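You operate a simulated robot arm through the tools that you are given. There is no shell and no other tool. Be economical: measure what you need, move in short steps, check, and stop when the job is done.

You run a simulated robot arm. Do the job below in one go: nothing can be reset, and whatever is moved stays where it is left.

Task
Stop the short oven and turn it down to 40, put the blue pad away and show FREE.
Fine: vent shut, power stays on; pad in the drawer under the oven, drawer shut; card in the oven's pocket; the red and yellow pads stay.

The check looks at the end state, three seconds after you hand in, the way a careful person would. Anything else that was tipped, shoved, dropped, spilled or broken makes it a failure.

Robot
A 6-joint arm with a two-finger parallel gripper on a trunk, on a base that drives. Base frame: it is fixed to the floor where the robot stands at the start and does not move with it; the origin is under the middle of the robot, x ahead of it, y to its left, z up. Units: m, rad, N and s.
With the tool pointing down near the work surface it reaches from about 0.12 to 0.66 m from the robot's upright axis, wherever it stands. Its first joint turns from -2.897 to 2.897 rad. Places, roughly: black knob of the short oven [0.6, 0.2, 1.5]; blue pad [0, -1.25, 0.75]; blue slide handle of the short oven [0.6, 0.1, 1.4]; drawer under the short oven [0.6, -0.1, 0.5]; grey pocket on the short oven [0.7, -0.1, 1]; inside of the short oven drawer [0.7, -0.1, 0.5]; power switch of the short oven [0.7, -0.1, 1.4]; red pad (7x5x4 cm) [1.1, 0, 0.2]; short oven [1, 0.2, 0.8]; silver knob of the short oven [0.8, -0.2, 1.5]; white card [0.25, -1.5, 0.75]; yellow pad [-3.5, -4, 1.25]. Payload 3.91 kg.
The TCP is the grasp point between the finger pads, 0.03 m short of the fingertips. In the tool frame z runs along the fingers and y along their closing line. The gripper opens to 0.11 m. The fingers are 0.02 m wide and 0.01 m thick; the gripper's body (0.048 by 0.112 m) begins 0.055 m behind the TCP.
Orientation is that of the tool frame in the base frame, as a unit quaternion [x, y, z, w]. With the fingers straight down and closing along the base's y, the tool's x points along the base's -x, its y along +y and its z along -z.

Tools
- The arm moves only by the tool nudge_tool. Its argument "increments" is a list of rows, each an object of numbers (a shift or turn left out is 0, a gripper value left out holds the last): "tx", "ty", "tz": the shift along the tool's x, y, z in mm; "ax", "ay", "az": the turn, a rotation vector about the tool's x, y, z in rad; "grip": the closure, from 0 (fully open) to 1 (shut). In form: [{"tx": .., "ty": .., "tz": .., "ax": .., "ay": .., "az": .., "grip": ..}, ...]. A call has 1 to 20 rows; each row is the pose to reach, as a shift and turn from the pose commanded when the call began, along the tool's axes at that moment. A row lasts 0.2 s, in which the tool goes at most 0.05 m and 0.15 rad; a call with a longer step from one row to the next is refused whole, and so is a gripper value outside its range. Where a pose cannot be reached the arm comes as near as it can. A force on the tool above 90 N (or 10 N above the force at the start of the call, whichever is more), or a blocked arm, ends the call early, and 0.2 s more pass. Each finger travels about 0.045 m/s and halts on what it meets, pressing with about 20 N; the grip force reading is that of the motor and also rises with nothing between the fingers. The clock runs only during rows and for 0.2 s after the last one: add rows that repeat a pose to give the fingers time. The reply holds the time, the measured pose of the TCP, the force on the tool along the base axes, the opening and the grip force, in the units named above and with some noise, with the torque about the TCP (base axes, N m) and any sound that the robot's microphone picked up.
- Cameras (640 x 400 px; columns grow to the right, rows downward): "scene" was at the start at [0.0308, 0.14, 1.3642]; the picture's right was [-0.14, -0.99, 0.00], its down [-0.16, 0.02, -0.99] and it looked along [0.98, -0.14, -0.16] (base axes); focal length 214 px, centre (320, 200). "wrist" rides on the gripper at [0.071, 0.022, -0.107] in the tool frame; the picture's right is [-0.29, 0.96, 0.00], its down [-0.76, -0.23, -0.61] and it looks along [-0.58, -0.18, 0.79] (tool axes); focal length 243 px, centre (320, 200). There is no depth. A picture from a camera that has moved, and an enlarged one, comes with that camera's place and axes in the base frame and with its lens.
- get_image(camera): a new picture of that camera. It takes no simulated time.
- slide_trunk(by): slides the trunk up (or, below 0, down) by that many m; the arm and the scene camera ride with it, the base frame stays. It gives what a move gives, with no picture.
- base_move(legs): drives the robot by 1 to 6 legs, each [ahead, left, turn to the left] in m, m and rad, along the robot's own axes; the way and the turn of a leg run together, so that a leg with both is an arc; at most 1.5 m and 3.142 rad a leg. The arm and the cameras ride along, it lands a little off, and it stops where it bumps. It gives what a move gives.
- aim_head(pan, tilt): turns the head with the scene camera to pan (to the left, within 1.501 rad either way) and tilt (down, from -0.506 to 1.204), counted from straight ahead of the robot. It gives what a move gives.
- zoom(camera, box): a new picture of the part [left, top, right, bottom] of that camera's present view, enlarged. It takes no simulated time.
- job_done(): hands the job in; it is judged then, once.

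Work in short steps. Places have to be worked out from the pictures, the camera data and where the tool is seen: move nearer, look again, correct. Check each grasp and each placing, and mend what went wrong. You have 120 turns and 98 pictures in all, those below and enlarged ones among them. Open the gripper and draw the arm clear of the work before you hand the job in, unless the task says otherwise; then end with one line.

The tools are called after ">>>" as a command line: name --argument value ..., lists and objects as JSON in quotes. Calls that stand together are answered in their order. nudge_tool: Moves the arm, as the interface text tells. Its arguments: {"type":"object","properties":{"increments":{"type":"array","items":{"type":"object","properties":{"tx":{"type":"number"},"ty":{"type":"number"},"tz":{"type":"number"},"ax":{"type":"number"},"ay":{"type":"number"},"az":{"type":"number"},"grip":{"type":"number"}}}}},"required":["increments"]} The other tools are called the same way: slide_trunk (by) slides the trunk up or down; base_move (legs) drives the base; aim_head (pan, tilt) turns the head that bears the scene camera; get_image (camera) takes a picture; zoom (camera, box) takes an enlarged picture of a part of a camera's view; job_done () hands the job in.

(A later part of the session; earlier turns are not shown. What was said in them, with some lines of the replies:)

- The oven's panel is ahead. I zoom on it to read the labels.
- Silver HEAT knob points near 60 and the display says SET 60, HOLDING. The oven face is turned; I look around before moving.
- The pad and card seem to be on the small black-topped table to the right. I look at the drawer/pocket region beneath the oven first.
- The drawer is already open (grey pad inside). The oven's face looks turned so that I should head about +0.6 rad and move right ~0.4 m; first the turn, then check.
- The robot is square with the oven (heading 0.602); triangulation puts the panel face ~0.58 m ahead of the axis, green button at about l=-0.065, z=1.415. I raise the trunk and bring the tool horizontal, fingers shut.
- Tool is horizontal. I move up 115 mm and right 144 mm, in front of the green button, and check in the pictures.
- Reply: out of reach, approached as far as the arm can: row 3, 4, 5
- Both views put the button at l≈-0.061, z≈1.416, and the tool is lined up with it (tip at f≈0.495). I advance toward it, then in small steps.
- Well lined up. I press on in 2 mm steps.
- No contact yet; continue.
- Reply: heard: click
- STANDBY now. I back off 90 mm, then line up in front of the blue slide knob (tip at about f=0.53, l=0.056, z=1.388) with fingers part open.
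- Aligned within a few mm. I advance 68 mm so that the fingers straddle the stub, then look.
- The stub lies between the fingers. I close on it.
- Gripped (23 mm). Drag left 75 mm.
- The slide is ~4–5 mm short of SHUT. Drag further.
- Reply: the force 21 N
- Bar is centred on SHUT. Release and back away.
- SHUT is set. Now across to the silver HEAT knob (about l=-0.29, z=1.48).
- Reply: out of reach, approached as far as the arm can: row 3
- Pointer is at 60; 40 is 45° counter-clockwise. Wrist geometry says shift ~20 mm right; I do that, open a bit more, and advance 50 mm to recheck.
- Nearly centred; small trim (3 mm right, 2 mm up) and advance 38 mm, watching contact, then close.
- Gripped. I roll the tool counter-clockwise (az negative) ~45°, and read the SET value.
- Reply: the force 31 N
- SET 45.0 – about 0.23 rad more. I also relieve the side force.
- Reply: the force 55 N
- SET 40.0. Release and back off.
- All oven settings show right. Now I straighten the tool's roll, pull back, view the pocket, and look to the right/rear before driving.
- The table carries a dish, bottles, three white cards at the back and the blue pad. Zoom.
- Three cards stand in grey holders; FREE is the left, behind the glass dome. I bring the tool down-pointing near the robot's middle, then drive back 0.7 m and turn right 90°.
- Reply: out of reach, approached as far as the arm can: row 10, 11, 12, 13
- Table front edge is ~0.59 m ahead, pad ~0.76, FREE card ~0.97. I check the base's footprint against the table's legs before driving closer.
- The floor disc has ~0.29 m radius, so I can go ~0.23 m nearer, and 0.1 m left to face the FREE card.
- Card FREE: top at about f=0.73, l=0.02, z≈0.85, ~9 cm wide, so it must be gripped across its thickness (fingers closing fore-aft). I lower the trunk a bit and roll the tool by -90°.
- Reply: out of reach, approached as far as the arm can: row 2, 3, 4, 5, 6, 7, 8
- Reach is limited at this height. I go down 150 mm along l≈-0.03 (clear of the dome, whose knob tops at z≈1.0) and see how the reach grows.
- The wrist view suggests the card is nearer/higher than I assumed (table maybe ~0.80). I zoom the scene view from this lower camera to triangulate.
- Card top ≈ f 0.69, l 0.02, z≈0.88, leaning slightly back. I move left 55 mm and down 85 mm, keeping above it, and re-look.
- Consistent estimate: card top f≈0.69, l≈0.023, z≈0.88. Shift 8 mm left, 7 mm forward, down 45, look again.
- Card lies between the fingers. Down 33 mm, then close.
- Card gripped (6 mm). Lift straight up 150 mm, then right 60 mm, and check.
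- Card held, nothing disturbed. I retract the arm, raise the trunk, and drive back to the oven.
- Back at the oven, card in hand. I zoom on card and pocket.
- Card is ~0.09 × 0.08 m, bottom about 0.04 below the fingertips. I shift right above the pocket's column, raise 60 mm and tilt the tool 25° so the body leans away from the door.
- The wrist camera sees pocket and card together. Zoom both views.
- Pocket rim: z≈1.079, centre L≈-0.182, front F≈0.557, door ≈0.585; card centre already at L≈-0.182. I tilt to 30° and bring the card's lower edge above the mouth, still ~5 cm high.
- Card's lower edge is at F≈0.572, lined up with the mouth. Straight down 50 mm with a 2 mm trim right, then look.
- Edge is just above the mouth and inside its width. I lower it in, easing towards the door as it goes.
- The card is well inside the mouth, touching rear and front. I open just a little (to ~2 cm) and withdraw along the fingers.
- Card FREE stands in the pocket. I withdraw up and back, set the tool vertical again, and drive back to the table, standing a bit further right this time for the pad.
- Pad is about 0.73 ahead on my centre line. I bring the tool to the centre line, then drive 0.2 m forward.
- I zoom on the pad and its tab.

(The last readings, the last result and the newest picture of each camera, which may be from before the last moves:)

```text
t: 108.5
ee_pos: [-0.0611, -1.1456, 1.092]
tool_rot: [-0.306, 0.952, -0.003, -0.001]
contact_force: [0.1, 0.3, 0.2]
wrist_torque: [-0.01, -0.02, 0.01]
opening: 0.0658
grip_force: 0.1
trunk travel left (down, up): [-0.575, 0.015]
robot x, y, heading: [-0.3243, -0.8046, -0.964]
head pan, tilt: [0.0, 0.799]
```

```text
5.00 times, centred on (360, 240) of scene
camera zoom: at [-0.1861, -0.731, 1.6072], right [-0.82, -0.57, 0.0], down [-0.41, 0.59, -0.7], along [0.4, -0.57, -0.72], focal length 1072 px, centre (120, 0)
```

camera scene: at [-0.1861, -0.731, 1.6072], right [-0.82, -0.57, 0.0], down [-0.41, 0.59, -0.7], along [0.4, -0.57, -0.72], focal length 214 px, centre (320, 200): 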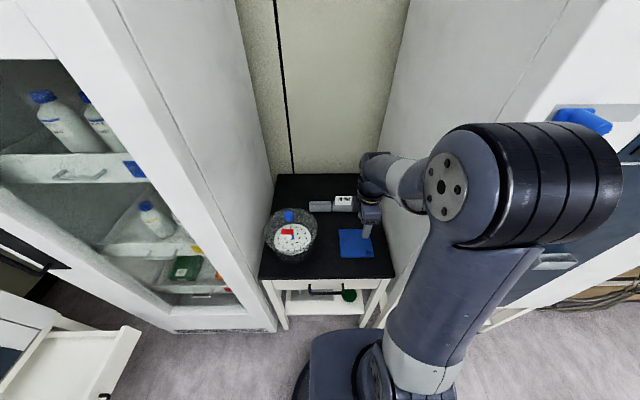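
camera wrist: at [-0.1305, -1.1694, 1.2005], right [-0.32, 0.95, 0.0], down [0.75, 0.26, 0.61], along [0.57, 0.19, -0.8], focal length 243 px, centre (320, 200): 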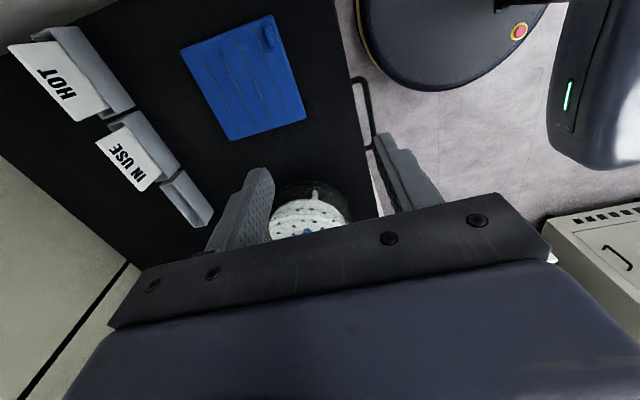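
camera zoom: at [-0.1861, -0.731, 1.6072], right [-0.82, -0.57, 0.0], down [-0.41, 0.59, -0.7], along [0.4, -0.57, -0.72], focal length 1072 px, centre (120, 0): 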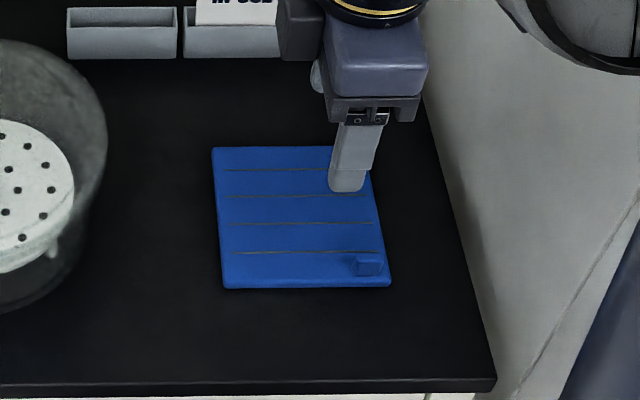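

Tab (long sideways, thin fore-aft) is at f≈0.477, l≈-0.048, z≈0.825 in both views; current finger orientation suits it. I move above it.

>>> nudge_tool --increments '[{"tx": 34, "ty": -23, "grip": 0.62}, {"tx": 67, "ty": -45}, {"tx": 67, "ty": -45, "tz": 45}, {"tx": 67, "ty": -45, "tz": 90}, {"tx": 67, "ty": -45, "tz": 135}, {"tx": 67, "ty": -45, "tz": 180}, {"tx": 67, "ty": -45, "tz": 215}, {"tx": 67, "ty": -45, "tz": 215}]'

>>> zoom --camera "wrist" --box '[220, 60, 420, 220]'

>>> zoom --camera "scene" --box '[310, 200, 410, 280]'

```text
t: 110.3
ee_pos: [-0.0884, -1.2221, 0.8767]
tool_rot: [-0.305, 0.952, -0.002, -0.001]
contact_force: [-0.2, -0.3, 0.2]
wrist_torque: [0.02, 0.03, 0.01]
opening: 0.0419
grip_force: 0.0
trunk travel left (down, up): [-0.575, 0.015]
robot x, y, heading: [-0.3239, -0.7988, -0.961]
head pan, tilt: [0.0, 0.799]
```

```text
2.50 times, centred on (320, 140) of wrist
camera zoom: at [-0.1582, -1.2451, 0.9855], right [-0.32, 0.95, 0.0], down [0.75, 0.26, 0.61], along [0.58, 0.19, -0.8], focal length 606 px, centre (320, 350)
```

zoom: 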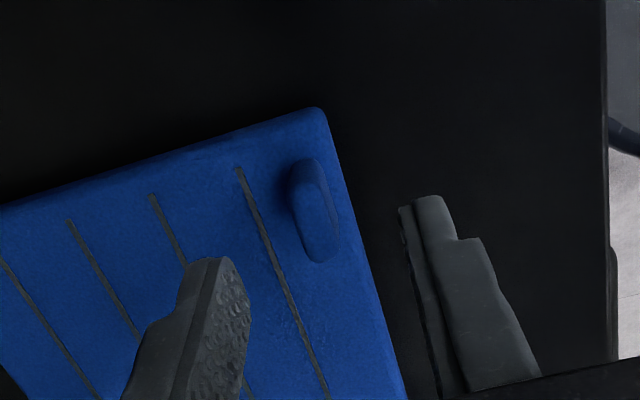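

```text
5.00 times, centred on (360, 240) of scene
camera zoom: at [-0.186, -0.7312, 1.6072], right [-0.82, -0.57, 0.0], down [-0.41, 0.59, -0.7], along [0.4, -0.57, -0.72], focal length 1072 px, centre (120, 0)
```

zoom: 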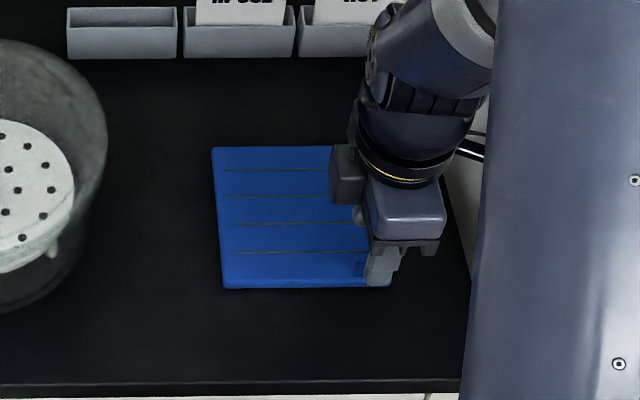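

Tab is centred between the fingers. I descend in small steps and stop on contact.

>>> nudge_tool --increments '[{"tz": 10}, {"tz": 20}, {"tz": 26}, {"tz": 30}, {"tz": 30}]'

>>> zoom --camera "wrist" --box '[220, 60, 420, 220]'

```text
t: 111.5
ee_pos: [-0.0886, -1.2225, 0.8459]
tool_rot: [-0.306, 0.952, -0.002, 0.0]
contact_force: [0.5, -0.5, 0.2]
wrist_torque: [-0.04, 0.0, -0.01]
opening: 0.0419
grip_force: 0.1
trunk travel left (down, up): [-0.575, 0.015]
robot x, y, heading: [-0.3217, -0.8031, -0.963]
head pan, tilt: [0.0, 0.799]
```

```text
2.50 times, centred on (320, 140) of wrist
camera zoom: at [-0.159, -1.2459, 0.9559], right [-0.32, 0.95, 0.0], down [0.75, 0.26, 0.61], along [0.58, 0.19, -0.8], focal length 606 px, centre (320, 350)
```

zoom: 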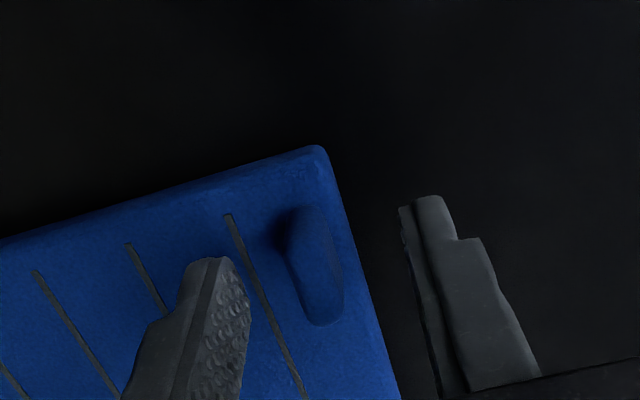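

No contact yet; two careful 4 mm steps.

>>> nudge_tool --increments '[{"tz": 2}, {"tz": 4}]'

>>> nudge_tool --increments '[{"tz": 2}, {"tz": 4}]'

```text
t: 112.1
ee_pos: [-0.0892, -1.2223, 0.8432]
tool_rot: [-0.305, 0.952, -0.004, -0.001]
contact_force: [0.0, -0.2, 0.2]
wrist_torque: [0.01, -0.04, 0.04]
opening: 0.042
grip_force: 0.1
trunk travel left (down, up): [-0.575, 0.015]
robot x, y, heading: [-0.3228, -0.7992, -0.963]
head pan, tilt: [0.0, 0.799]
```

```text
t: 112.7
ee_pos: [-0.0882, -1.2229, 0.8423]
tool_rot: [-0.307, 0.952, -0.004, -0.001]
contact_force: [0.3, 2.7, 24.7]
wrist_torque: [-0.35, -0.39, 0.07]
opening: 0.0407
grip_force: 0.0
trunk travel left (down, up): [-0.575, 0.015]
robot x, y, heading: [-0.3213, -0.8009, -0.96]
head pan, tilt: [0.0, 0.799]
```

Touched the pad's top (z≈0.812). Up 3 mm, then close on the tab.

>>> nudge_tool --increments '[{"tz": -4}, {"tz": -4, "grip": 1}, {"tz": -4}, {"tz": -4}, {"tz": -4}, {"tz": -4}]'

>>> zoom --camera "wrist" --box '[220, 60, 420, 220]'

```text
t: 114.1
ee_pos: [-0.0891, -1.2222, 0.8433]
tool_rot: [-0.306, 0.952, -0.001, -0.001]
contact_force: [0.7, -0.2, 0.3]
wrist_torque: [0.03, 0.01, 0.03]
opening: 0.0095
grip_force: 20.1
trunk travel left (down, up): [-0.575, 0.015]
robot x, y, heading: [-0.3232, -0.8027, -0.963]
head pan, tilt: [0.0, 0.799]
```

```text
2.50 times, centred on (320, 140) of wrist
camera zoom: at [-0.1592, -1.246, 0.9519], right [-0.32, 0.95, 0.0], down [0.75, 0.26, 0.61], along [0.58, 0.19, -0.8], focal length 606 px, centre (320, 350)
```

zoom: 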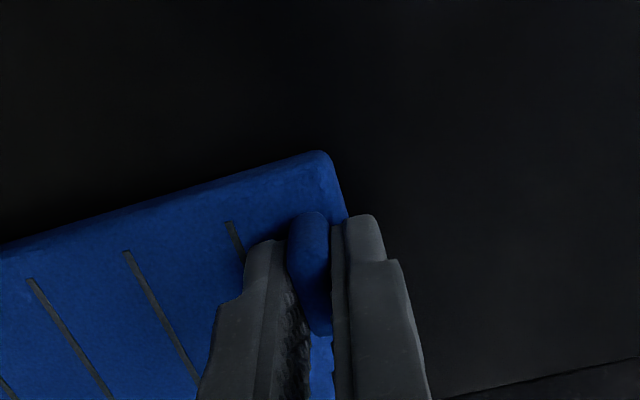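

Tab gripped. Lift 60 mm and check how the pad hangs.

>>> nudge_tool --increments '[{"tz": -10}, {"tz": -20}, {"tz": -30}, {"tz": -45}, {"tz": -60}, {"tz": -60}]'

>>> zoom --camera "scene" --box '[290, 180, 430, 280]'

```text
t: 115.5
ee_pos: [-0.0907, -1.2214, 0.905]
tool_rot: [-0.307, 0.952, -0.002, -0.002]
contact_force: [0.8, 0.4, -0.5]
wrist_torque: [-0.01, 0.02, -0.01]
opening: 0.009
grip_force: 20.0
trunk travel left (down, up): [-0.575, 0.015]
robot x, y, heading: [-0.3215, -0.8017, -0.964]
head pan, tilt: [0.0, 0.799]
```

```text
4.00 times, centred on (360, 230) of scene
camera zoom: at [-0.1861, -0.731, 1.6072], right [-0.82, -0.57, 0.0], down [-0.41, 0.59, -0.7], along [0.4, -0.57, -0.72], focal length 858 px, centre (160, 80)
```

zoom: 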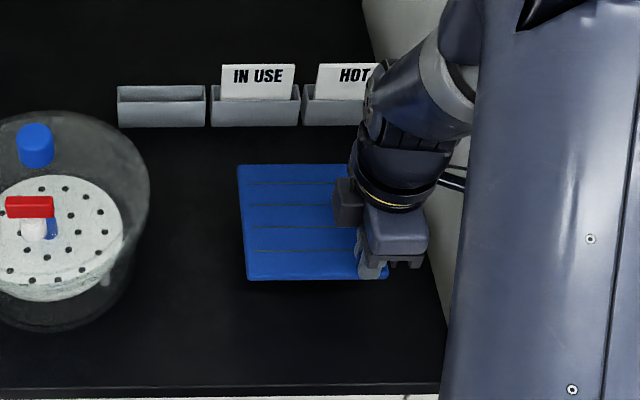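

Pad hangs level. I lift it to z≈1.07, draw the arm in, and check before driving.

>>> nudge_tool --increments '[{"tz": -40}, {"tz": -80}, {"tz": -120}, {"tz": -165}, {"tz": -165, "ty": 40}, {"tz": -165, "ty": 80}, {"tz": -165, "ty": 110}, {"tz": -165, "ty": 110}]'

>>> base_move --legs '[[-0.3, 0, 0], [0, 0, 1.565]]'

>>> aim_head --pan -0.3 --tilt 0.75

>>> get_image --camera "scene"

```text
t: 117.3
ee_pos: [-0.1523, -1.1317, 1.0683]
tool_rot: [-0.306, 0.952, -0.003, -0.001]
contact_force: [-0.2, 0.4, -0.4]
wrist_torque: [0.03, 0.09, -0.01]
opening: 0.0096
grip_force: 20.3
trunk travel left (down, up): [-0.575, 0.015]
robot x, y, heading: [-0.3206, -0.8023, -0.961]
head pan, tilt: [0.0, 0.799]
```

```text
t: 123.2
ee_pos: [-0.1646, -0.3841, 1.0677]
tool_rot: [0.891, -0.454, 0.003, -0.001]
contact_force: [-1.0, -0.3, -1.3]
wrist_torque: [-0.05, 0.01, 0.0]
opening: 0.0092
grip_force: 20.0
trunk travel left (down, up): [-0.575, 0.015]
robot x, y, heading: [-0.4955, -0.5569, 0.617]
head pan, tilt: [0.0, 0.799]
```

```text
t: 124.0
ee_pos: [-0.1646, -0.3849, 1.0691]
tool_rot: [0.891, -0.454, 0.002, -0.001]
contact_force: [-0.2, 0.6, -0.6]
wrist_torque: [-0.05, 0.02, 0.02]
opening: 0.0092
grip_force: 19.6
trunk travel left (down, up): [-0.575, 0.015]
robot x, y, heading: [-0.4916, -0.5554, 0.62]
head pan, tilt: [-0.3, 0.75]
```

```text
20 pictures are left
camera scene: at [-0.553, -0.4399, 1.6112], right [0.31, -0.95, 0.0], down [-0.65, -0.21, -0.73], along [0.69, 0.23, -0.68], focal length 214 px, centre (320, 200)
```

scene: 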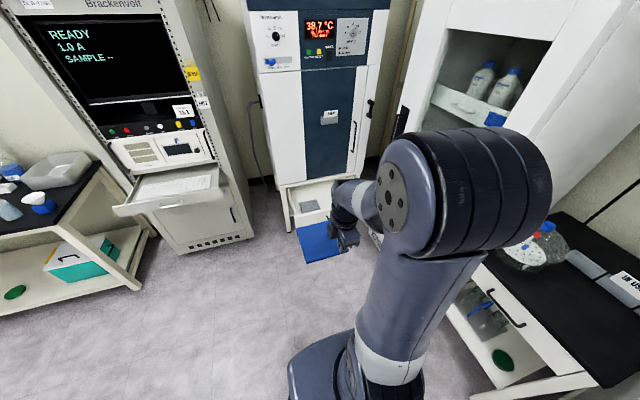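

Pad still level. Drive to a stand a bit further back than before, centred nearer the drawer's right part.

>>> base_move --legs '[[0.3, -0.23, -0.016], [0.298, 0, 0]]'

>>> aim_head --pan -0.2 --tilt 0.9

>>> get_image --camera "scene"

```text
t: 128.1
ee_pos: [0.4623, -0.2402, 1.0674]
tool_rot: [0.888, -0.46, 0.003, -0.001]
contact_force: [0.2, 0.3, 0.0]
wrist_torque: [-0.06, 0.0, -0.02]
opening: 0.0093
grip_force: 19.9
trunk travel left (down, up): [-0.575, 0.015]
robot x, y, heading: [0.1313, -0.4058, 0.604]
head pan, tilt: [-0.3, 0.75]
```

```text
t: 128.8
ee_pos: [0.4606, -0.2403, 1.0686]
tool_rot: [0.888, -0.46, 0.001, -0.001]
contact_force: [-0.4, -0.5, -0.5]
wrist_torque: [-0.05, -0.03, 0.0]
opening: 0.0096
grip_force: 20.2
trunk travel left (down, up): [-0.575, 0.015]
robot x, y, heading: [0.1329, -0.4094, 0.602]
head pan, tilt: [-0.201, 0.901]
```

```text
19 pictures are left
camera scene: at [0.0628, -0.2856, 1.5993], right [0.39, -0.92, 0.0], down [-0.72, -0.31, -0.62], along [0.57, 0.24, -0.78], focal length 214 px, centre (320, 200)
```

scene: 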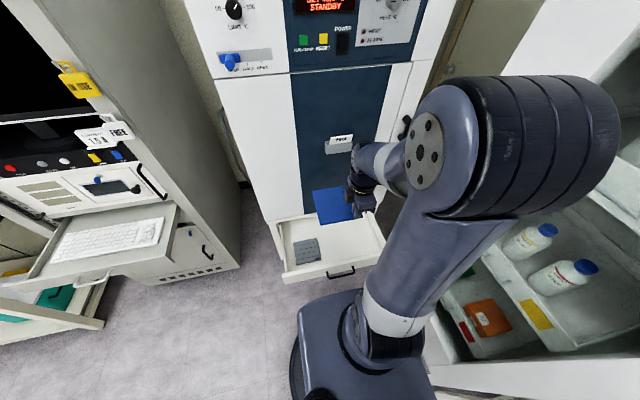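

I zoom on the drawer and pad to get the drawer's place and depth.

>>> zoom --camera "scene" --box '[260, 180, 410, 290]'

```text
3.64 times, centred on (335, 235) of scene
camera zoom: at [0.0628, -0.2856, 1.5993], right [0.39, -0.92, 0.0], down [-0.72, -0.31, -0.62], along [0.57, 0.24, -0.78], focal length 780 px, centre (266, 73)
```

zoom: 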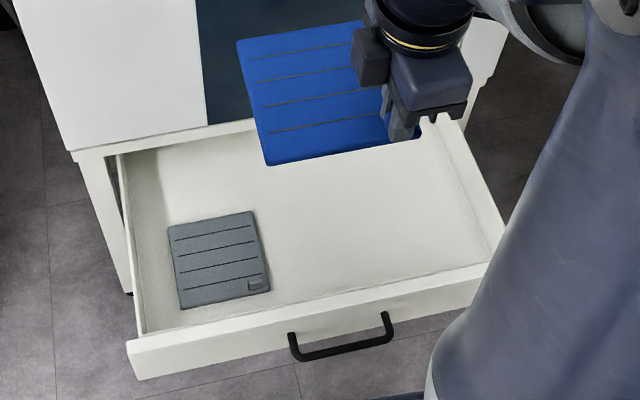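

Drawer: rim z≈0.55, floor ≈0.49, interior F 0.30–0.58, L 0.12…-0.36; grey pad around (0.40, 0.0). I aim the blue pad's centre at (0.44,-0.20): lower the trunk 0.40 m, then move tool right 90, forward 138.

>>> slide_trunk --by -0.4

>>> nudge_tool --increments '[{"tx": 30, "ty": -40}, {"tx": 60, "ty": -80}, {"tx": 90, "ty": -120}, {"tx": 90, "ty": -138}, {"tx": 90, "ty": -138}]'

>>> get_image --camera "scene"

>>> get_image --camera "wrist"

```text
t: 132.6
ee_pos: [0.4602, -0.2403, 0.6678]
tool_rot: [0.888, -0.46, 0.002, -0.001]
contact_force: [-0.6, 0.1, -1.2]
wrist_torque: [-0.05, 0.01, -0.02]
opening: 0.0093
grip_force: 20.1
trunk travel left (down, up): [-0.175, 0.415]
robot x, y, heading: [0.1307, -0.411, 0.602]
head pan, tilt: [-0.201, 0.901]
```

```text
t: 133.8
ee_pos: [0.6255, -0.2348, 0.6667]
tool_rot: [0.888, -0.461, 0.002, -0.001]
contact_force: [1.1, 0.2, -1.9]
wrist_torque: [-0.04, 0.0, 0.0]
opening: 0.0091
grip_force: 19.9
trunk travel left (down, up): [-0.175, 0.415]
robot x, y, heading: [0.1302, -0.4115, 0.607]
head pan, tilt: [-0.201, 0.901]
```

```text
17 pictures are left
camera scene: at [0.0627, -0.2856, 1.1993], right [0.39, -0.92, 0.0], down [-0.72, -0.31, -0.62], along [0.57, 0.24, -0.78], focal length 214 px, centre (320, 200)
```

scene: 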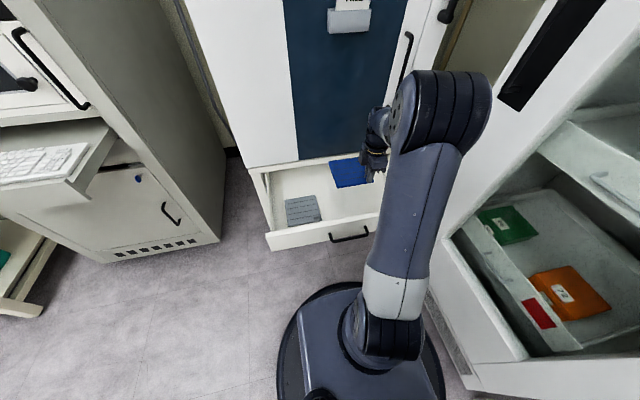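

```text
16 pictures are left
camera wrist: at [0.649, -0.3051, 0.7764], right [-0.95, -0.31, 0.0], down [-0.25, 0.75, 0.61], along [-0.19, 0.58, -0.8], focal length 243 px, centre (320, 200)
```

wrist: 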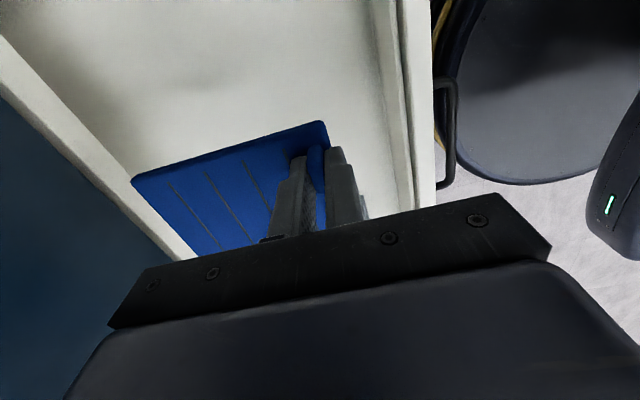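

Pad is over the drawer, clear of front panel and rail. Lower 100 mm, then slowly to contact.

>>> nudge_tool --increments '[{"tz": 40}, {"tz": 80}, {"tz": 105}, {"tz": 112}, {"tz": 112}]'

>>> nudge_tool --increments '[{"tz": 4}, {"tz": 8}]'

>>> get_image --camera "wrist"

```text
t: 135.0
ee_pos: [0.6262, -0.2337, 0.5564]
tool_rot: [0.887, -0.461, 0.003, -0.001]
contact_force: [0.2, 0.6, -1.4]
wrist_torque: [-0.03, 0.01, -0.06]
opening: 0.0096
grip_force: 20.3
trunk travel left (down, up): [-0.175, 0.415]
robot x, y, heading: [0.1298, -0.4073, 0.6]
head pan, tilt: [-0.201, 0.901]
```

```text
t: 135.6
ee_pos: [0.6266, -0.2346, 0.5486]
tool_rot: [0.888, -0.46, 0.002, 0.0]
contact_force: [-0.7, -0.1, 0.0]
wrist_torque: [-0.08, 0.07, -0.03]
opening: 0.0095
grip_force: 20.4
trunk travel left (down, up): [-0.175, 0.415]
robot x, y, heading: [0.1321, -0.4106, 0.602]
head pan, tilt: [-0.201, 0.901]
```

```text
15 pictures are left
camera wrist: at [0.6492, -0.3049, 0.6576], right [-0.95, -0.31, 0.0], down [-0.25, 0.75, 0.61], along [-0.19, 0.58, -0.8], focal length 243 px, centre (320, 200)
```

wrist: 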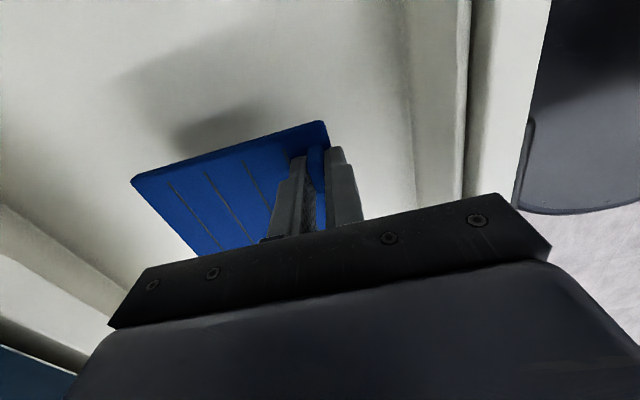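

Still above the floor (shadow apart). Continue downward in small steps.

>>> nudge_tool --increments '[{"tz": 4}, {"tz": 8}, {"tz": 10}]'

>>> nudge_tool --increments '[{"tz": 3}, {"tz": 6}, {"tz": 8}]'

```text
t: 136.4
ee_pos: [0.6254, -0.2344, 0.5378]
tool_rot: [0.888, -0.46, 0.002, -0.001]
contact_force: [0.0, 0.0, -0.5]
wrist_torque: [-0.05, -0.01, 0.01]
opening: 0.0091
grip_force: 19.9
trunk travel left (down, up): [-0.175, 0.415]
robot x, y, heading: [0.1333, -0.4066, 0.605]
head pan, tilt: [-0.201, 0.901]
```

```text
t: 137.2
ee_pos: [0.6267, -0.2338, 0.5312]
tool_rot: [0.888, -0.46, 0.002, 0.0]
contact_force: [-0.5, 0.2, -1.1]
wrist_torque: [-0.07, 0.03, 0.0]
opening: 0.0094
grip_force: 19.6
trunk travel left (down, up): [-0.175, 0.415]
robot x, y, heading: [0.1309, -0.4111, 0.605]
head pan, tilt: [-0.201, 0.901]
```

>>> nudge_tool --increments '[{"tz": 3}, {"tz": 6}, {"tz": 8}]'

>>> zoom --camera "wrist" --box '[100, 60, 400, 260]'

```text
t: 138.0
ee_pos: [0.6272, -0.2337, 0.5232]
tool_rot: [0.888, -0.46, 0.002, -0.001]
contact_force: [-0.8, -0.5, -0.8]
wrist_torque: [-0.01, 0.01, -0.03]
opening: 0.0092
grip_force: 20.0
trunk travel left (down, up): [-0.175, 0.415]
robot x, y, heading: [0.1303, -0.4084, 0.602]
head pan, tilt: [-0.201, 0.901]
```

```text
2.00 times, centred on (250, 160) of wrist
camera zoom: at [0.6494, -0.3047, 0.6312], right [-0.95, -0.31, 0.0], down [-0.25, 0.75, 0.61], along [-0.19, 0.58, -0.8], focal length 485 px, centre (460, 280)
```

zoom: 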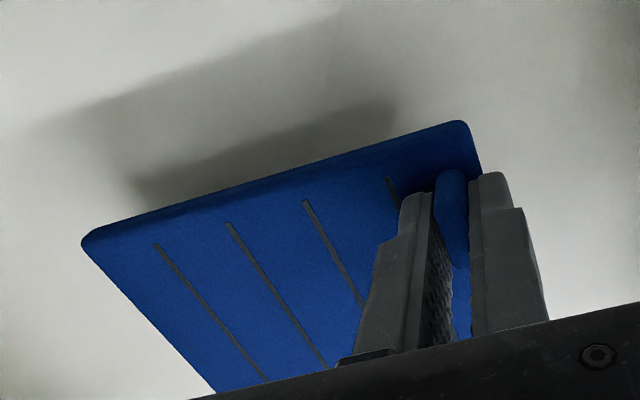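

Gap still visible; keep lowering in steps.

>>> nudge_tool --increments '[{"tz": 4}, {"tz": 8}, {"tz": 11}]'

>>> nudge_tool --increments '[{"tz": 3}, {"tz": 6}, {"tz": 6}]'

>>> zoom --camera "wrist" --box '[100, 60, 400, 260]'

```text
t: 138.8
ee_pos: [0.6267, -0.2342, 0.512]
tool_rot: [0.888, -0.46, 0.002, -0.001]
contact_force: [0.6, 0.6, -1.0]
wrist_torque: [-0.07, 0.01, 0.01]
opening: 0.0096
grip_force: 20.1
trunk travel left (down, up): [-0.175, 0.415]
robot x, y, heading: [0.1293, -0.4079, 0.604]
head pan, tilt: [-0.201, 0.901]
```

```text
t: 139.6
ee_pos: [0.6269, -0.2347, 0.5048]
tool_rot: [0.888, -0.46, 0.003, -0.001]
contact_force: [-0.5, 0.3, -0.5]
wrist_torque: [-0.1, 0.01, 0.01]
opening: 0.0093
grip_force: 19.9
trunk travel left (down, up): [-0.175, 0.415]
robot x, y, heading: [0.1295, -0.4089, 0.605]
head pan, tilt: [-0.201, 0.901]
```

```text
2.00 times, centred on (250, 160) of wrist
camera zoom: at [0.6497, -0.3046, 0.6143], right [-0.95, -0.31, 0.0], down [-0.25, 0.75, 0.61], along [-0.19, 0.58, -0.8], focal length 485 px, centre (460, 280)
```

zoom: 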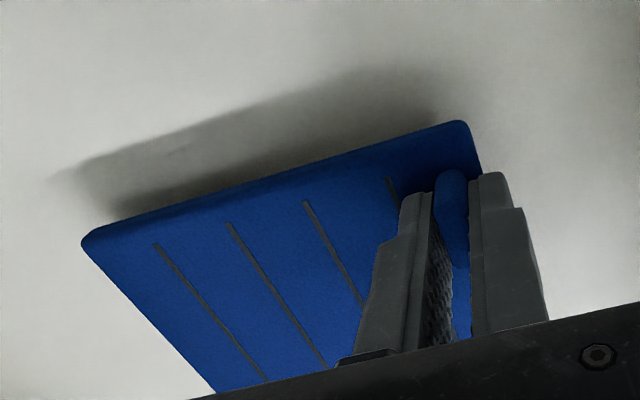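

Shadow closing in; lower on.

>>> nudge_tool --increments '[{"tz": 4}, {"tz": 8}, {"tz": 11}]'

>>> nudge_tool --increments '[{"tz": 3}, {"tz": 5}, {"tz": 5}]'

>>> zoom --camera "wrist" --box '[100, 60, 400, 260]'

```text
t: 140.4
ee_pos: [0.6272, -0.2336, 0.4955]
tool_rot: [0.888, -0.46, 0.003, 0.0]
contact_force: [-0.8, -0.2, 0.0]
wrist_torque: [-0.07, 0.01, -0.01]
opening: 0.0092
grip_force: 20.6
trunk travel left (down, up): [-0.175, 0.415]
robot x, y, heading: [0.133, -0.4057, 0.597]
head pan, tilt: [-0.201, 0.901]
```

```text
t: 141.2
ee_pos: [0.627, -0.2342, 0.4936]
tool_rot: [0.888, -0.46, 0.004, -0.003]
contact_force: [-1.3, -0.1, 36.6]
wrist_torque: [0.03, 0.32, 0.1]
opening: 0.0093
grip_force: 20.1
trunk travel left (down, up): [-0.175, 0.415]
robot x, y, heading: [0.1299, -0.4084, 0.606]
head pan, tilt: [-0.201, 0.901]
```

```text
2.00 times, centred on (250, 160) of wrist
camera zoom: at [0.6497, -0.3045, 0.6014], right [-0.95, -0.31, -0.01], down [-0.26, 0.75, 0.61], along [-0.18, 0.58, -0.8], focal length 485 px, centre (460, 280)
```

zoom: 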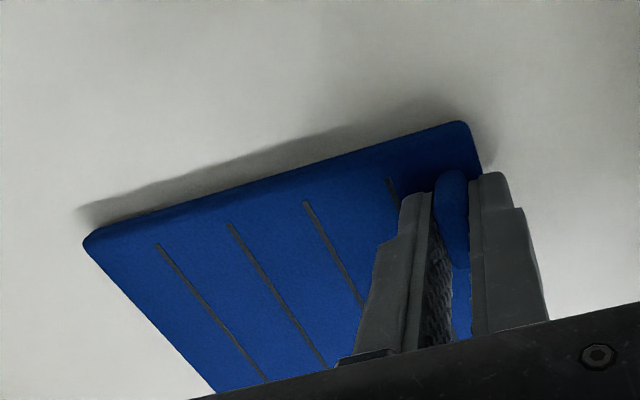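

Contact (37 N): pad rests on the floor. Ease 2 mm, release, lift clear.

>>> nudge_tool --increments '[{"tz": -4}, {"tz": -4, "grip": 0.65}, {"tz": -4}, {"tz": -4}, {"tz": -40}, {"tz": -85}, {"tz": -130}, {"tz": -175}, {"tz": -200}, {"tz": -200}]'

>>> zoom --camera "scene" --box '[240, 120, 420, 260]'

```text
t: 143.4
ee_pos: [0.6265, -0.2348, 0.6905]
tool_rot: [0.888, -0.46, 0.003, -0.001]
contact_force: [-0.2, 0.0, 0.8]
wrist_torque: [0.02, 0.0, -0.03]
opening: 0.0384
grip_force: 0.1
trunk travel left (down, up): [-0.175, 0.415]
robot x, y, heading: [0.1309, -0.4032, 0.602]
head pan, tilt: [-0.201, 0.901]
```

```text
2.86 times, centred on (330, 190) of scene
camera zoom: at [0.0627, -0.2856, 1.1993], right [0.39, -0.92, 0.0], down [-0.72, -0.31, -0.62], along [0.57, 0.24, -0.78], focal length 613 px, centre (291, 229)
```

zoom: 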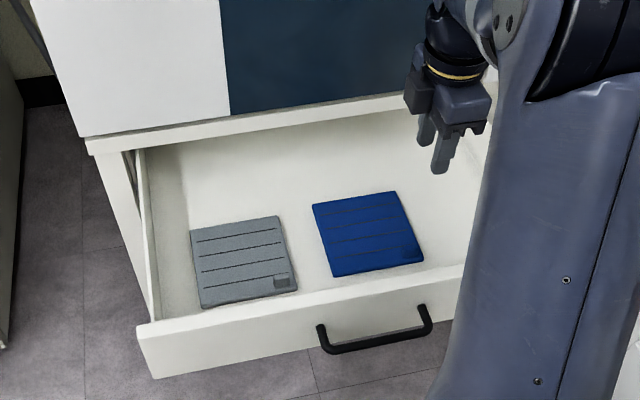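

Both pads lie flat in the drawer. Now to close it: I retract in front of the panel, left of the handle (L≈-0.045), fingers shut and tilted 60° forward.

>>> nudge_tool --increments '[{"ty": 40, "tx": -45, "grip": 1}, {"ty": 75, "tx": -80}, {"ty": 110, "tx": -115}, {"ty": 149, "tx": -150}, {"ty": 149, "tx": -190, "ax": 0.14}, {"ty": 149, "tx": -203, "ax": 0.28}, {"ty": 149, "tx": -203, "ax": 0.42}, {"ty": 149, "tx": -203, "ax": 0.56}, {"ty": 149, "tx": -203, "ax": 0.7}, {"ty": 149, "tx": -203, "ax": 0.84}, {"ty": 149, "tx": -203, "ax": 0.98}, {"ty": 149, "tx": -203, "ax": 1.05}, {"ty": 149, "tx": -203, "ax": 1.05}]'

```text
refused: row 1 steps farther than a row can; nothing moved
```

Step too long diagonally; I use shorter steps.

>>> nudge_tool --increments '[{"ty": 30, "tx": -35, "grip": 1}, {"ty": 60, "tx": -70}, {"ty": 90, "tx": -105}, {"ty": 120, "tx": -140}, {"ty": 149, "tx": -175}, {"ty": 149, "tx": -203, "ax": 0.14}, {"ty": 149, "tx": -203, "ax": 0.28}, {"ty": 149, "tx": -203, "ax": 0.42}, {"ty": 149, "tx": -203, "ax": 0.56}, {"ty": 149, "tx": -203, "ax": 0.7}, {"ty": 149, "tx": -203, "ax": 0.84}, {"ty": 149, "tx": -203, "ax": 0.98}, {"ty": 149, "tx": -203, "ax": 1.05}, {"ty": 149, "tx": -203, "ax": 1.05}]'

```text
t: 146.4
ee_pos: [0.392, -0.1445, 0.696]
tool_rot: [0.761, -0.397, 0.233, -0.457]
contact_force: [-0.6, -0.9, 0.5]
wrist_torque: [-0.01, -0.01, 0.02]
opening: 0.0
grip_force: 20.3
out of reach, approached as far as the arm can: row 11
trunk travel left (down, up): [-0.175, 0.415]
robot x, y, heading: [0.1299, -0.4063, 0.6]
head pan, tilt: [-0.201, 0.901]
```

Pose reached. I lower the trunk 0.17 m and look.

>>> slide_trunk --by -0.17

>>> get_image --camera "scene"

>>> get_image --camera "wrist"

```text
t: 148.3
ee_pos: [0.3913, -0.1453, 0.5267]
tool_rot: [0.761, -0.398, 0.232, -0.457]
contact_force: [0.0, -0.3, -0.2]
wrist_torque: [0.02, -0.04, 0.0]
opening: 0.0
grip_force: 19.8
trunk travel left (down, up): [-0.005, 0.585]
robot x, y, heading: [0.1304, -0.4076, 0.604]
head pan, tilt: [-0.201, 0.901]
```

```text
10 pictures are left
camera scene: at [0.0627, -0.2856, 1.0293], right [0.39, -0.92, 0.0], down [-0.72, -0.31, -0.62], along [0.57, 0.24, -0.78], focal length 214 px, centre (320, 200)
```

scene: 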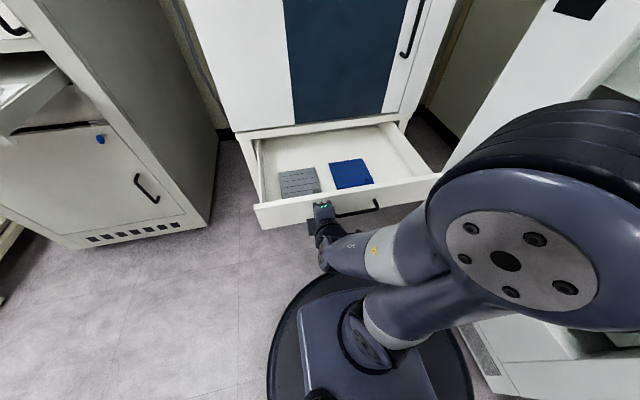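

```text
9 pictures are left
camera wrist: at [0.3472, -0.2636, 0.5589], right [-0.54, -0.02, -0.84], down [-0.78, 0.37, 0.5], along [0.3, 0.93, -0.22], focal length 243 px, centre (320, 200)
```

wrist: 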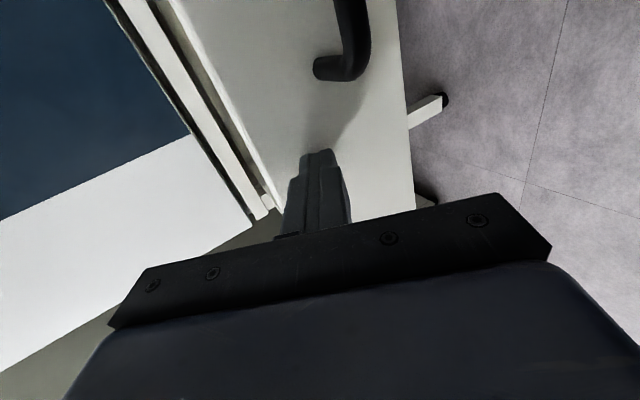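

Fingertips face the panel at mid-height, left of the handle. I push forward horizontally.

>>> nudge_tool --increments '[{"ty": -5, "tz": 8.7}, {"ty": -10, "tz": 17.4}, {"ty": -15, "tz": 26}, {"ty": -20, "tz": 34.7}, {"ty": -27.4, "tz": 47.7}, {"ty": -34.8, "tz": 60.7}, {"ty": -42.3, "tz": 73.7}, {"ty": -49.8, "tz": 86.7}, {"ty": -57.2, "tz": 99.8}, {"ty": -64.7, "tz": 112.8}, {"ty": -72.2, "tz": 125.8}, {"ty": -79.6, "tz": 138.8}, {"ty": -87.1, "tz": 151.8}, {"ty": -94.5, "tz": 164.8}, {"ty": -102, "tz": 177.8}]'

>>> get_image --camera "scene"

```text
t: 151.5
ee_pos: [0.5527, -0.0366, 0.5189]
tool_rot: [0.768, -0.398, 0.232, -0.445]
contact_force: [-1.3, -0.4, -0.4]
wrist_torque: [-0.02, 0.02, 0.03]
opening: 0.0001
grip_force: 20.3
trunk travel left (down, up): [-0.005, 0.585]
robot x, y, heading: [0.1303, -0.4077, 0.602]
head pan, tilt: [-0.201, 0.901]
```

```text
8 pictures are left
camera scene: at [0.0627, -0.2856, 1.0293], right [0.39, -0.92, 0.0], down [-0.72, -0.31, -0.62], along [0.57, 0.24, -0.78], focal length 214 px, centre (320, 200)
```

scene: 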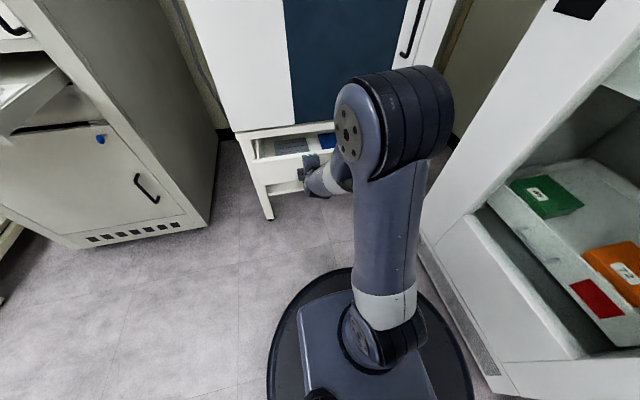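

Drawer is two-thirds shut. Continue pushing.

>>> nudge_tool --increments '[{"ty": -7.5, "tz": 13}, {"ty": -15, "tz": 26}, {"ty": -22.4, "tz": 39}, {"ty": -29.9, "tz": 52}, {"ty": -37.3, "tz": 65}, {"ty": -42.3, "tz": 73.7}, {"ty": -42.3, "tz": 73.7}]'

>>> zoom --camera "scene" --box '[220, 80, 480, 240]'

```text
t: 153.1
ee_pos: [0.6243, 0.013, 0.5205]
tool_rot: [0.768, -0.398, 0.233, -0.445]
contact_force: [-1.6, 0.2, -0.2]
wrist_torque: [-0.02, 0.0, 0.06]
opening: 0.0
grip_force: 20.0
trunk travel left (down, up): [-0.005, 0.585]
robot x, y, heading: [0.1293, -0.409, 0.601]
head pan, tilt: [-0.201, 0.901]
```

```text
2.46 times, centred on (350, 160) of scene
camera zoom: at [0.0627, -0.2856, 1.0293], right [0.39, -0.92, 0.0], down [-0.72, -0.31, -0.62], along [0.57, 0.24, -0.78], focal length 528 px, centre (246, 298)
```

zoom: 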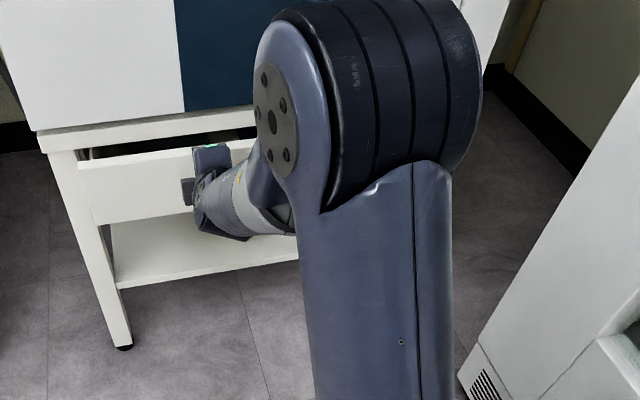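

Nearly shut; push the rest slowly until it resists.

>>> nudge_tool --increments '[{"ty": -5, "tz": 8.7}, {"ty": -10, "tz": 17.4}, {"ty": -14, "tz": 24.3}, {"ty": -16, "tz": 27.8}]'

>>> nudge_tool --increments '[{"ty": -2, "tz": 3.5}, {"ty": -4, "tz": 7}, {"ty": -5, "tz": 8.7}]'

>>> zoom --camera "scene" --box '[220, 80, 480, 240]'

```text
t: 154.1
ee_pos: [0.6488, 0.0317, 0.5199]
tool_rot: [0.768, -0.397, 0.233, -0.445]
contact_force: [-3.4, -0.6, 0.8]
wrist_torque: [0.04, 0.0, 0.09]
opening: 0.0
grip_force: 19.6
trunk travel left (down, up): [-0.005, 0.585]
robot x, y, heading: [0.132, -0.405, 0.604]
head pan, tilt: [-0.201, 0.901]
```

```text
t: 154.9
ee_pos: [0.6577, 0.0367, 0.5207]
tool_rot: [0.768, -0.398, 0.232, -0.445]
contact_force: [-4.7, 0.4, 1.5]
wrist_torque: [0.03, -0.04, 0.13]
opening: 0.0
grip_force: 20.3
trunk travel left (down, up): [-0.005, 0.585]
robot x, y, heading: [0.1305, -0.407, 0.606]
head pan, tilt: [-0.201, 0.901]
```

```text
2.46 times, centred on (350, 160) of scene
camera zoom: at [0.0625, -0.2856, 1.0293], right [0.39, -0.92, 0.0], down [-0.72, -0.31, -0.62], along [0.57, 0.24, -0.78], focal length 528 px, centre (246, 298)
```

zoom: 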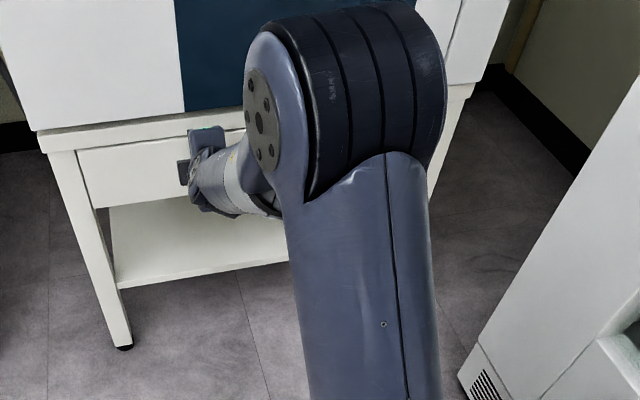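

Almost flush; a few more millimetres until a stop is felt.

>>> nudge_tool --increments '[{"ty": -2, "tz": 3.5}, {"ty": -4, "tz": 7}]'

>>> nudge_tool --increments '[{"ty": -2, "tz": 3.5}, {"ty": -4, "tz": 7}]'

```text
t: 155.5
ee_pos: [0.6614, 0.0387, 0.5192]
tool_rot: [0.769, -0.397, 0.232, -0.444]
contact_force: [-50.5, -40.7, 12.3]
wrist_torque: [-0.12, 0.03, 0.02]
opening: 0.0
grip_force: 19.9
trunk travel left (down, up): [-0.005, 0.585]
robot x, y, heading: [0.1278, -0.4051, 0.604]
head pan, tilt: [-0.201, 0.901]
```

```text
t: 155.9
ee_pos: [0.6607, 0.039, 0.5191]
tool_rot: [0.77, -0.398, 0.23, -0.444]
contact_force: [-29.9, -25.3, 21.3]
wrist_torque: [0.22, -0.34, 0.03]
opening: 0.0
grip_force: 19.9
trunk travel left (down, up): [-0.005, 0.585]
robot x, y, heading: [0.1254, -0.4104, 0.601]
head pan, tilt: [-0.201, 0.901]
stopped in row 1: the force on the tool passed its limit (the readings are from after the stop); the commanded pose is now the measured one
```

Firm stop: drawer shut. I withdraw the arm straight back and look.

>>> nudge_tool --increments '[{"ty": 10, "tz": -17.4}, {"ty": 25, "tz": -43}, {"ty": 45, "tz": -78}, {"ty": 65, "tz": -113}, {"ty": 85, "tz": -148}, {"ty": 105, "tz": -183}, {"ty": 120, "tz": -209}, {"ty": 120, "tz": -209, "grip": 0.4}, {"ty": 120, "tz": -209}]'

>>> slide_trunk --by 0.4

>>> base_move --legs '[[-0.35, 0, 0]]'

>>> aim_head --pan 0.0 --tilt 0.4

>>> get_image --camera "scene"

```text
t: 157.9
ee_pos: [0.4665, -0.0976, 0.5162]
tool_rot: [0.771, -0.398, 0.23, -0.441]
contact_force: [-0.7, -1.2, -0.2]
wrist_torque: [-0.02, 0.0, -0.02]
opening: 0.0506
grip_force: 0.0
trunk travel left (down, up): [-0.005, 0.585]
robot x, y, heading: [0.127, -0.4098, 0.598]
head pan, tilt: [-0.201, 0.901]
```

```text
t: 161.7
ee_pos: [0.4654, -0.0973, 0.9173]
tool_rot: [0.771, -0.397, 0.231, -0.441]
contact_force: [1.3, 0.5, 0.0]
wrist_torque: [-0.03, 0.0, 0.0]
opening: 0.0661
grip_force: 0.1
trunk travel left (down, up): [-0.405, 0.185]
robot x, y, heading: [0.1286, -0.4049, 0.601]
head pan, tilt: [-0.201, 0.901]
```

```text
t: 164.0
ee_pos: [0.1793, -0.2962, 0.9163]
tool_rot: [0.77, -0.399, 0.231, -0.441]
contact_force: [-0.2, 0.0, 0.0]
wrist_torque: [0.0, 0.02, 0.03]
opening: 0.066
grip_force: 0.0
trunk travel left (down, up): [-0.405, 0.185]
robot x, y, heading: [-0.1578, -0.6032, 0.605]
head pan, tilt: [-0.201, 0.901]
```

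```text
t: 164.9
ee_pos: [0.1792, -0.2959, 0.9167]
tool_rot: [0.77, -0.399, 0.23, -0.441]
contact_force: [-0.2, -0.7, -0.1]
wrist_torque: [0.0, -0.01, -0.01]
opening: 0.0659
grip_force: 0.1
trunk travel left (down, up): [-0.405, 0.185]
robot x, y, heading: [-0.1561, -0.6061, 0.599]
head pan, tilt: [0.0, 0.4]
```

```text
5 pictures are left
camera scene: at [-0.2182, -0.4605, 1.4722], right [0.57, -0.82, 0.0], down [-0.32, -0.22, -0.92], along [0.76, 0.52, -0.39], focal length 214 px, centre (320, 200)
```

scene: 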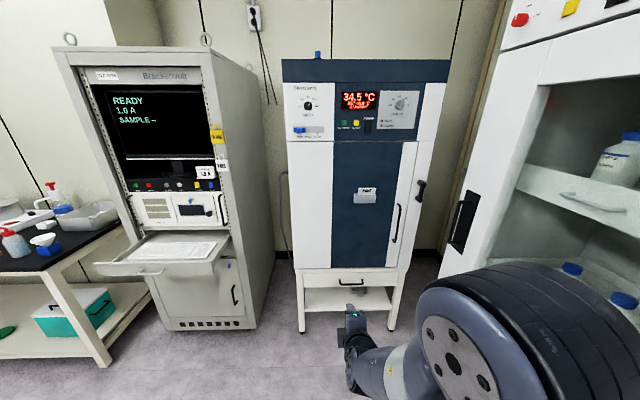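

Drawer looks shut. Final zooms on panel/card and on the drawer.

>>> zoom --camera "scene" --box '[280, 70, 440, 210]'

>>> zoom --camera "scene" --box '[290, 240, 430, 330]'

```text
2.86 times, centred on (360, 140) of scene
camera zoom: at [-0.2182, -0.4605, 1.4722], right [0.57, -0.82, 0.0], down [-0.32, -0.22, -0.92], along [0.76, 0.52, -0.39], focal length 613 px, centre (206, 371)
```

zoom: 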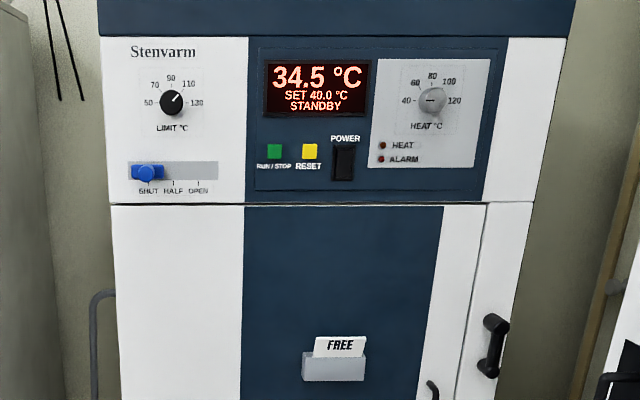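

```text
4.44 times, centred on (360, 285) of scene
camera zoom: at [-0.2182, -0.4605, 1.4722], right [0.57, -0.82, 0.0], down [-0.32, -0.22, -0.92], along [0.76, 0.52, -0.39], focal length 953 px, centre (142, -178)
```

zoom: 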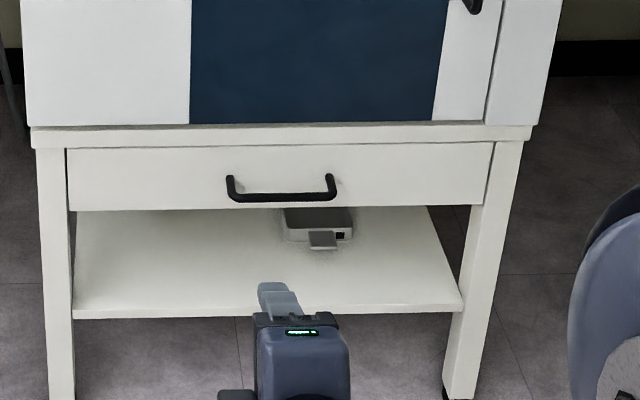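

STANDBY, SET 40.0, vent on SHUT, power on, FREE in the pocket, drawer flush. The gripper is open and clear, so I hand in.

>>> job_done

```text
The job is handed in.
```

I handed the job in with the short oven on STANDBY at SET 40.0 and its power on. The vent is at SHUT, the blue pad is in the shut drawer under the oven, and FREE is showing in the oven's pocket; I didn't touch the red and yellow pads.
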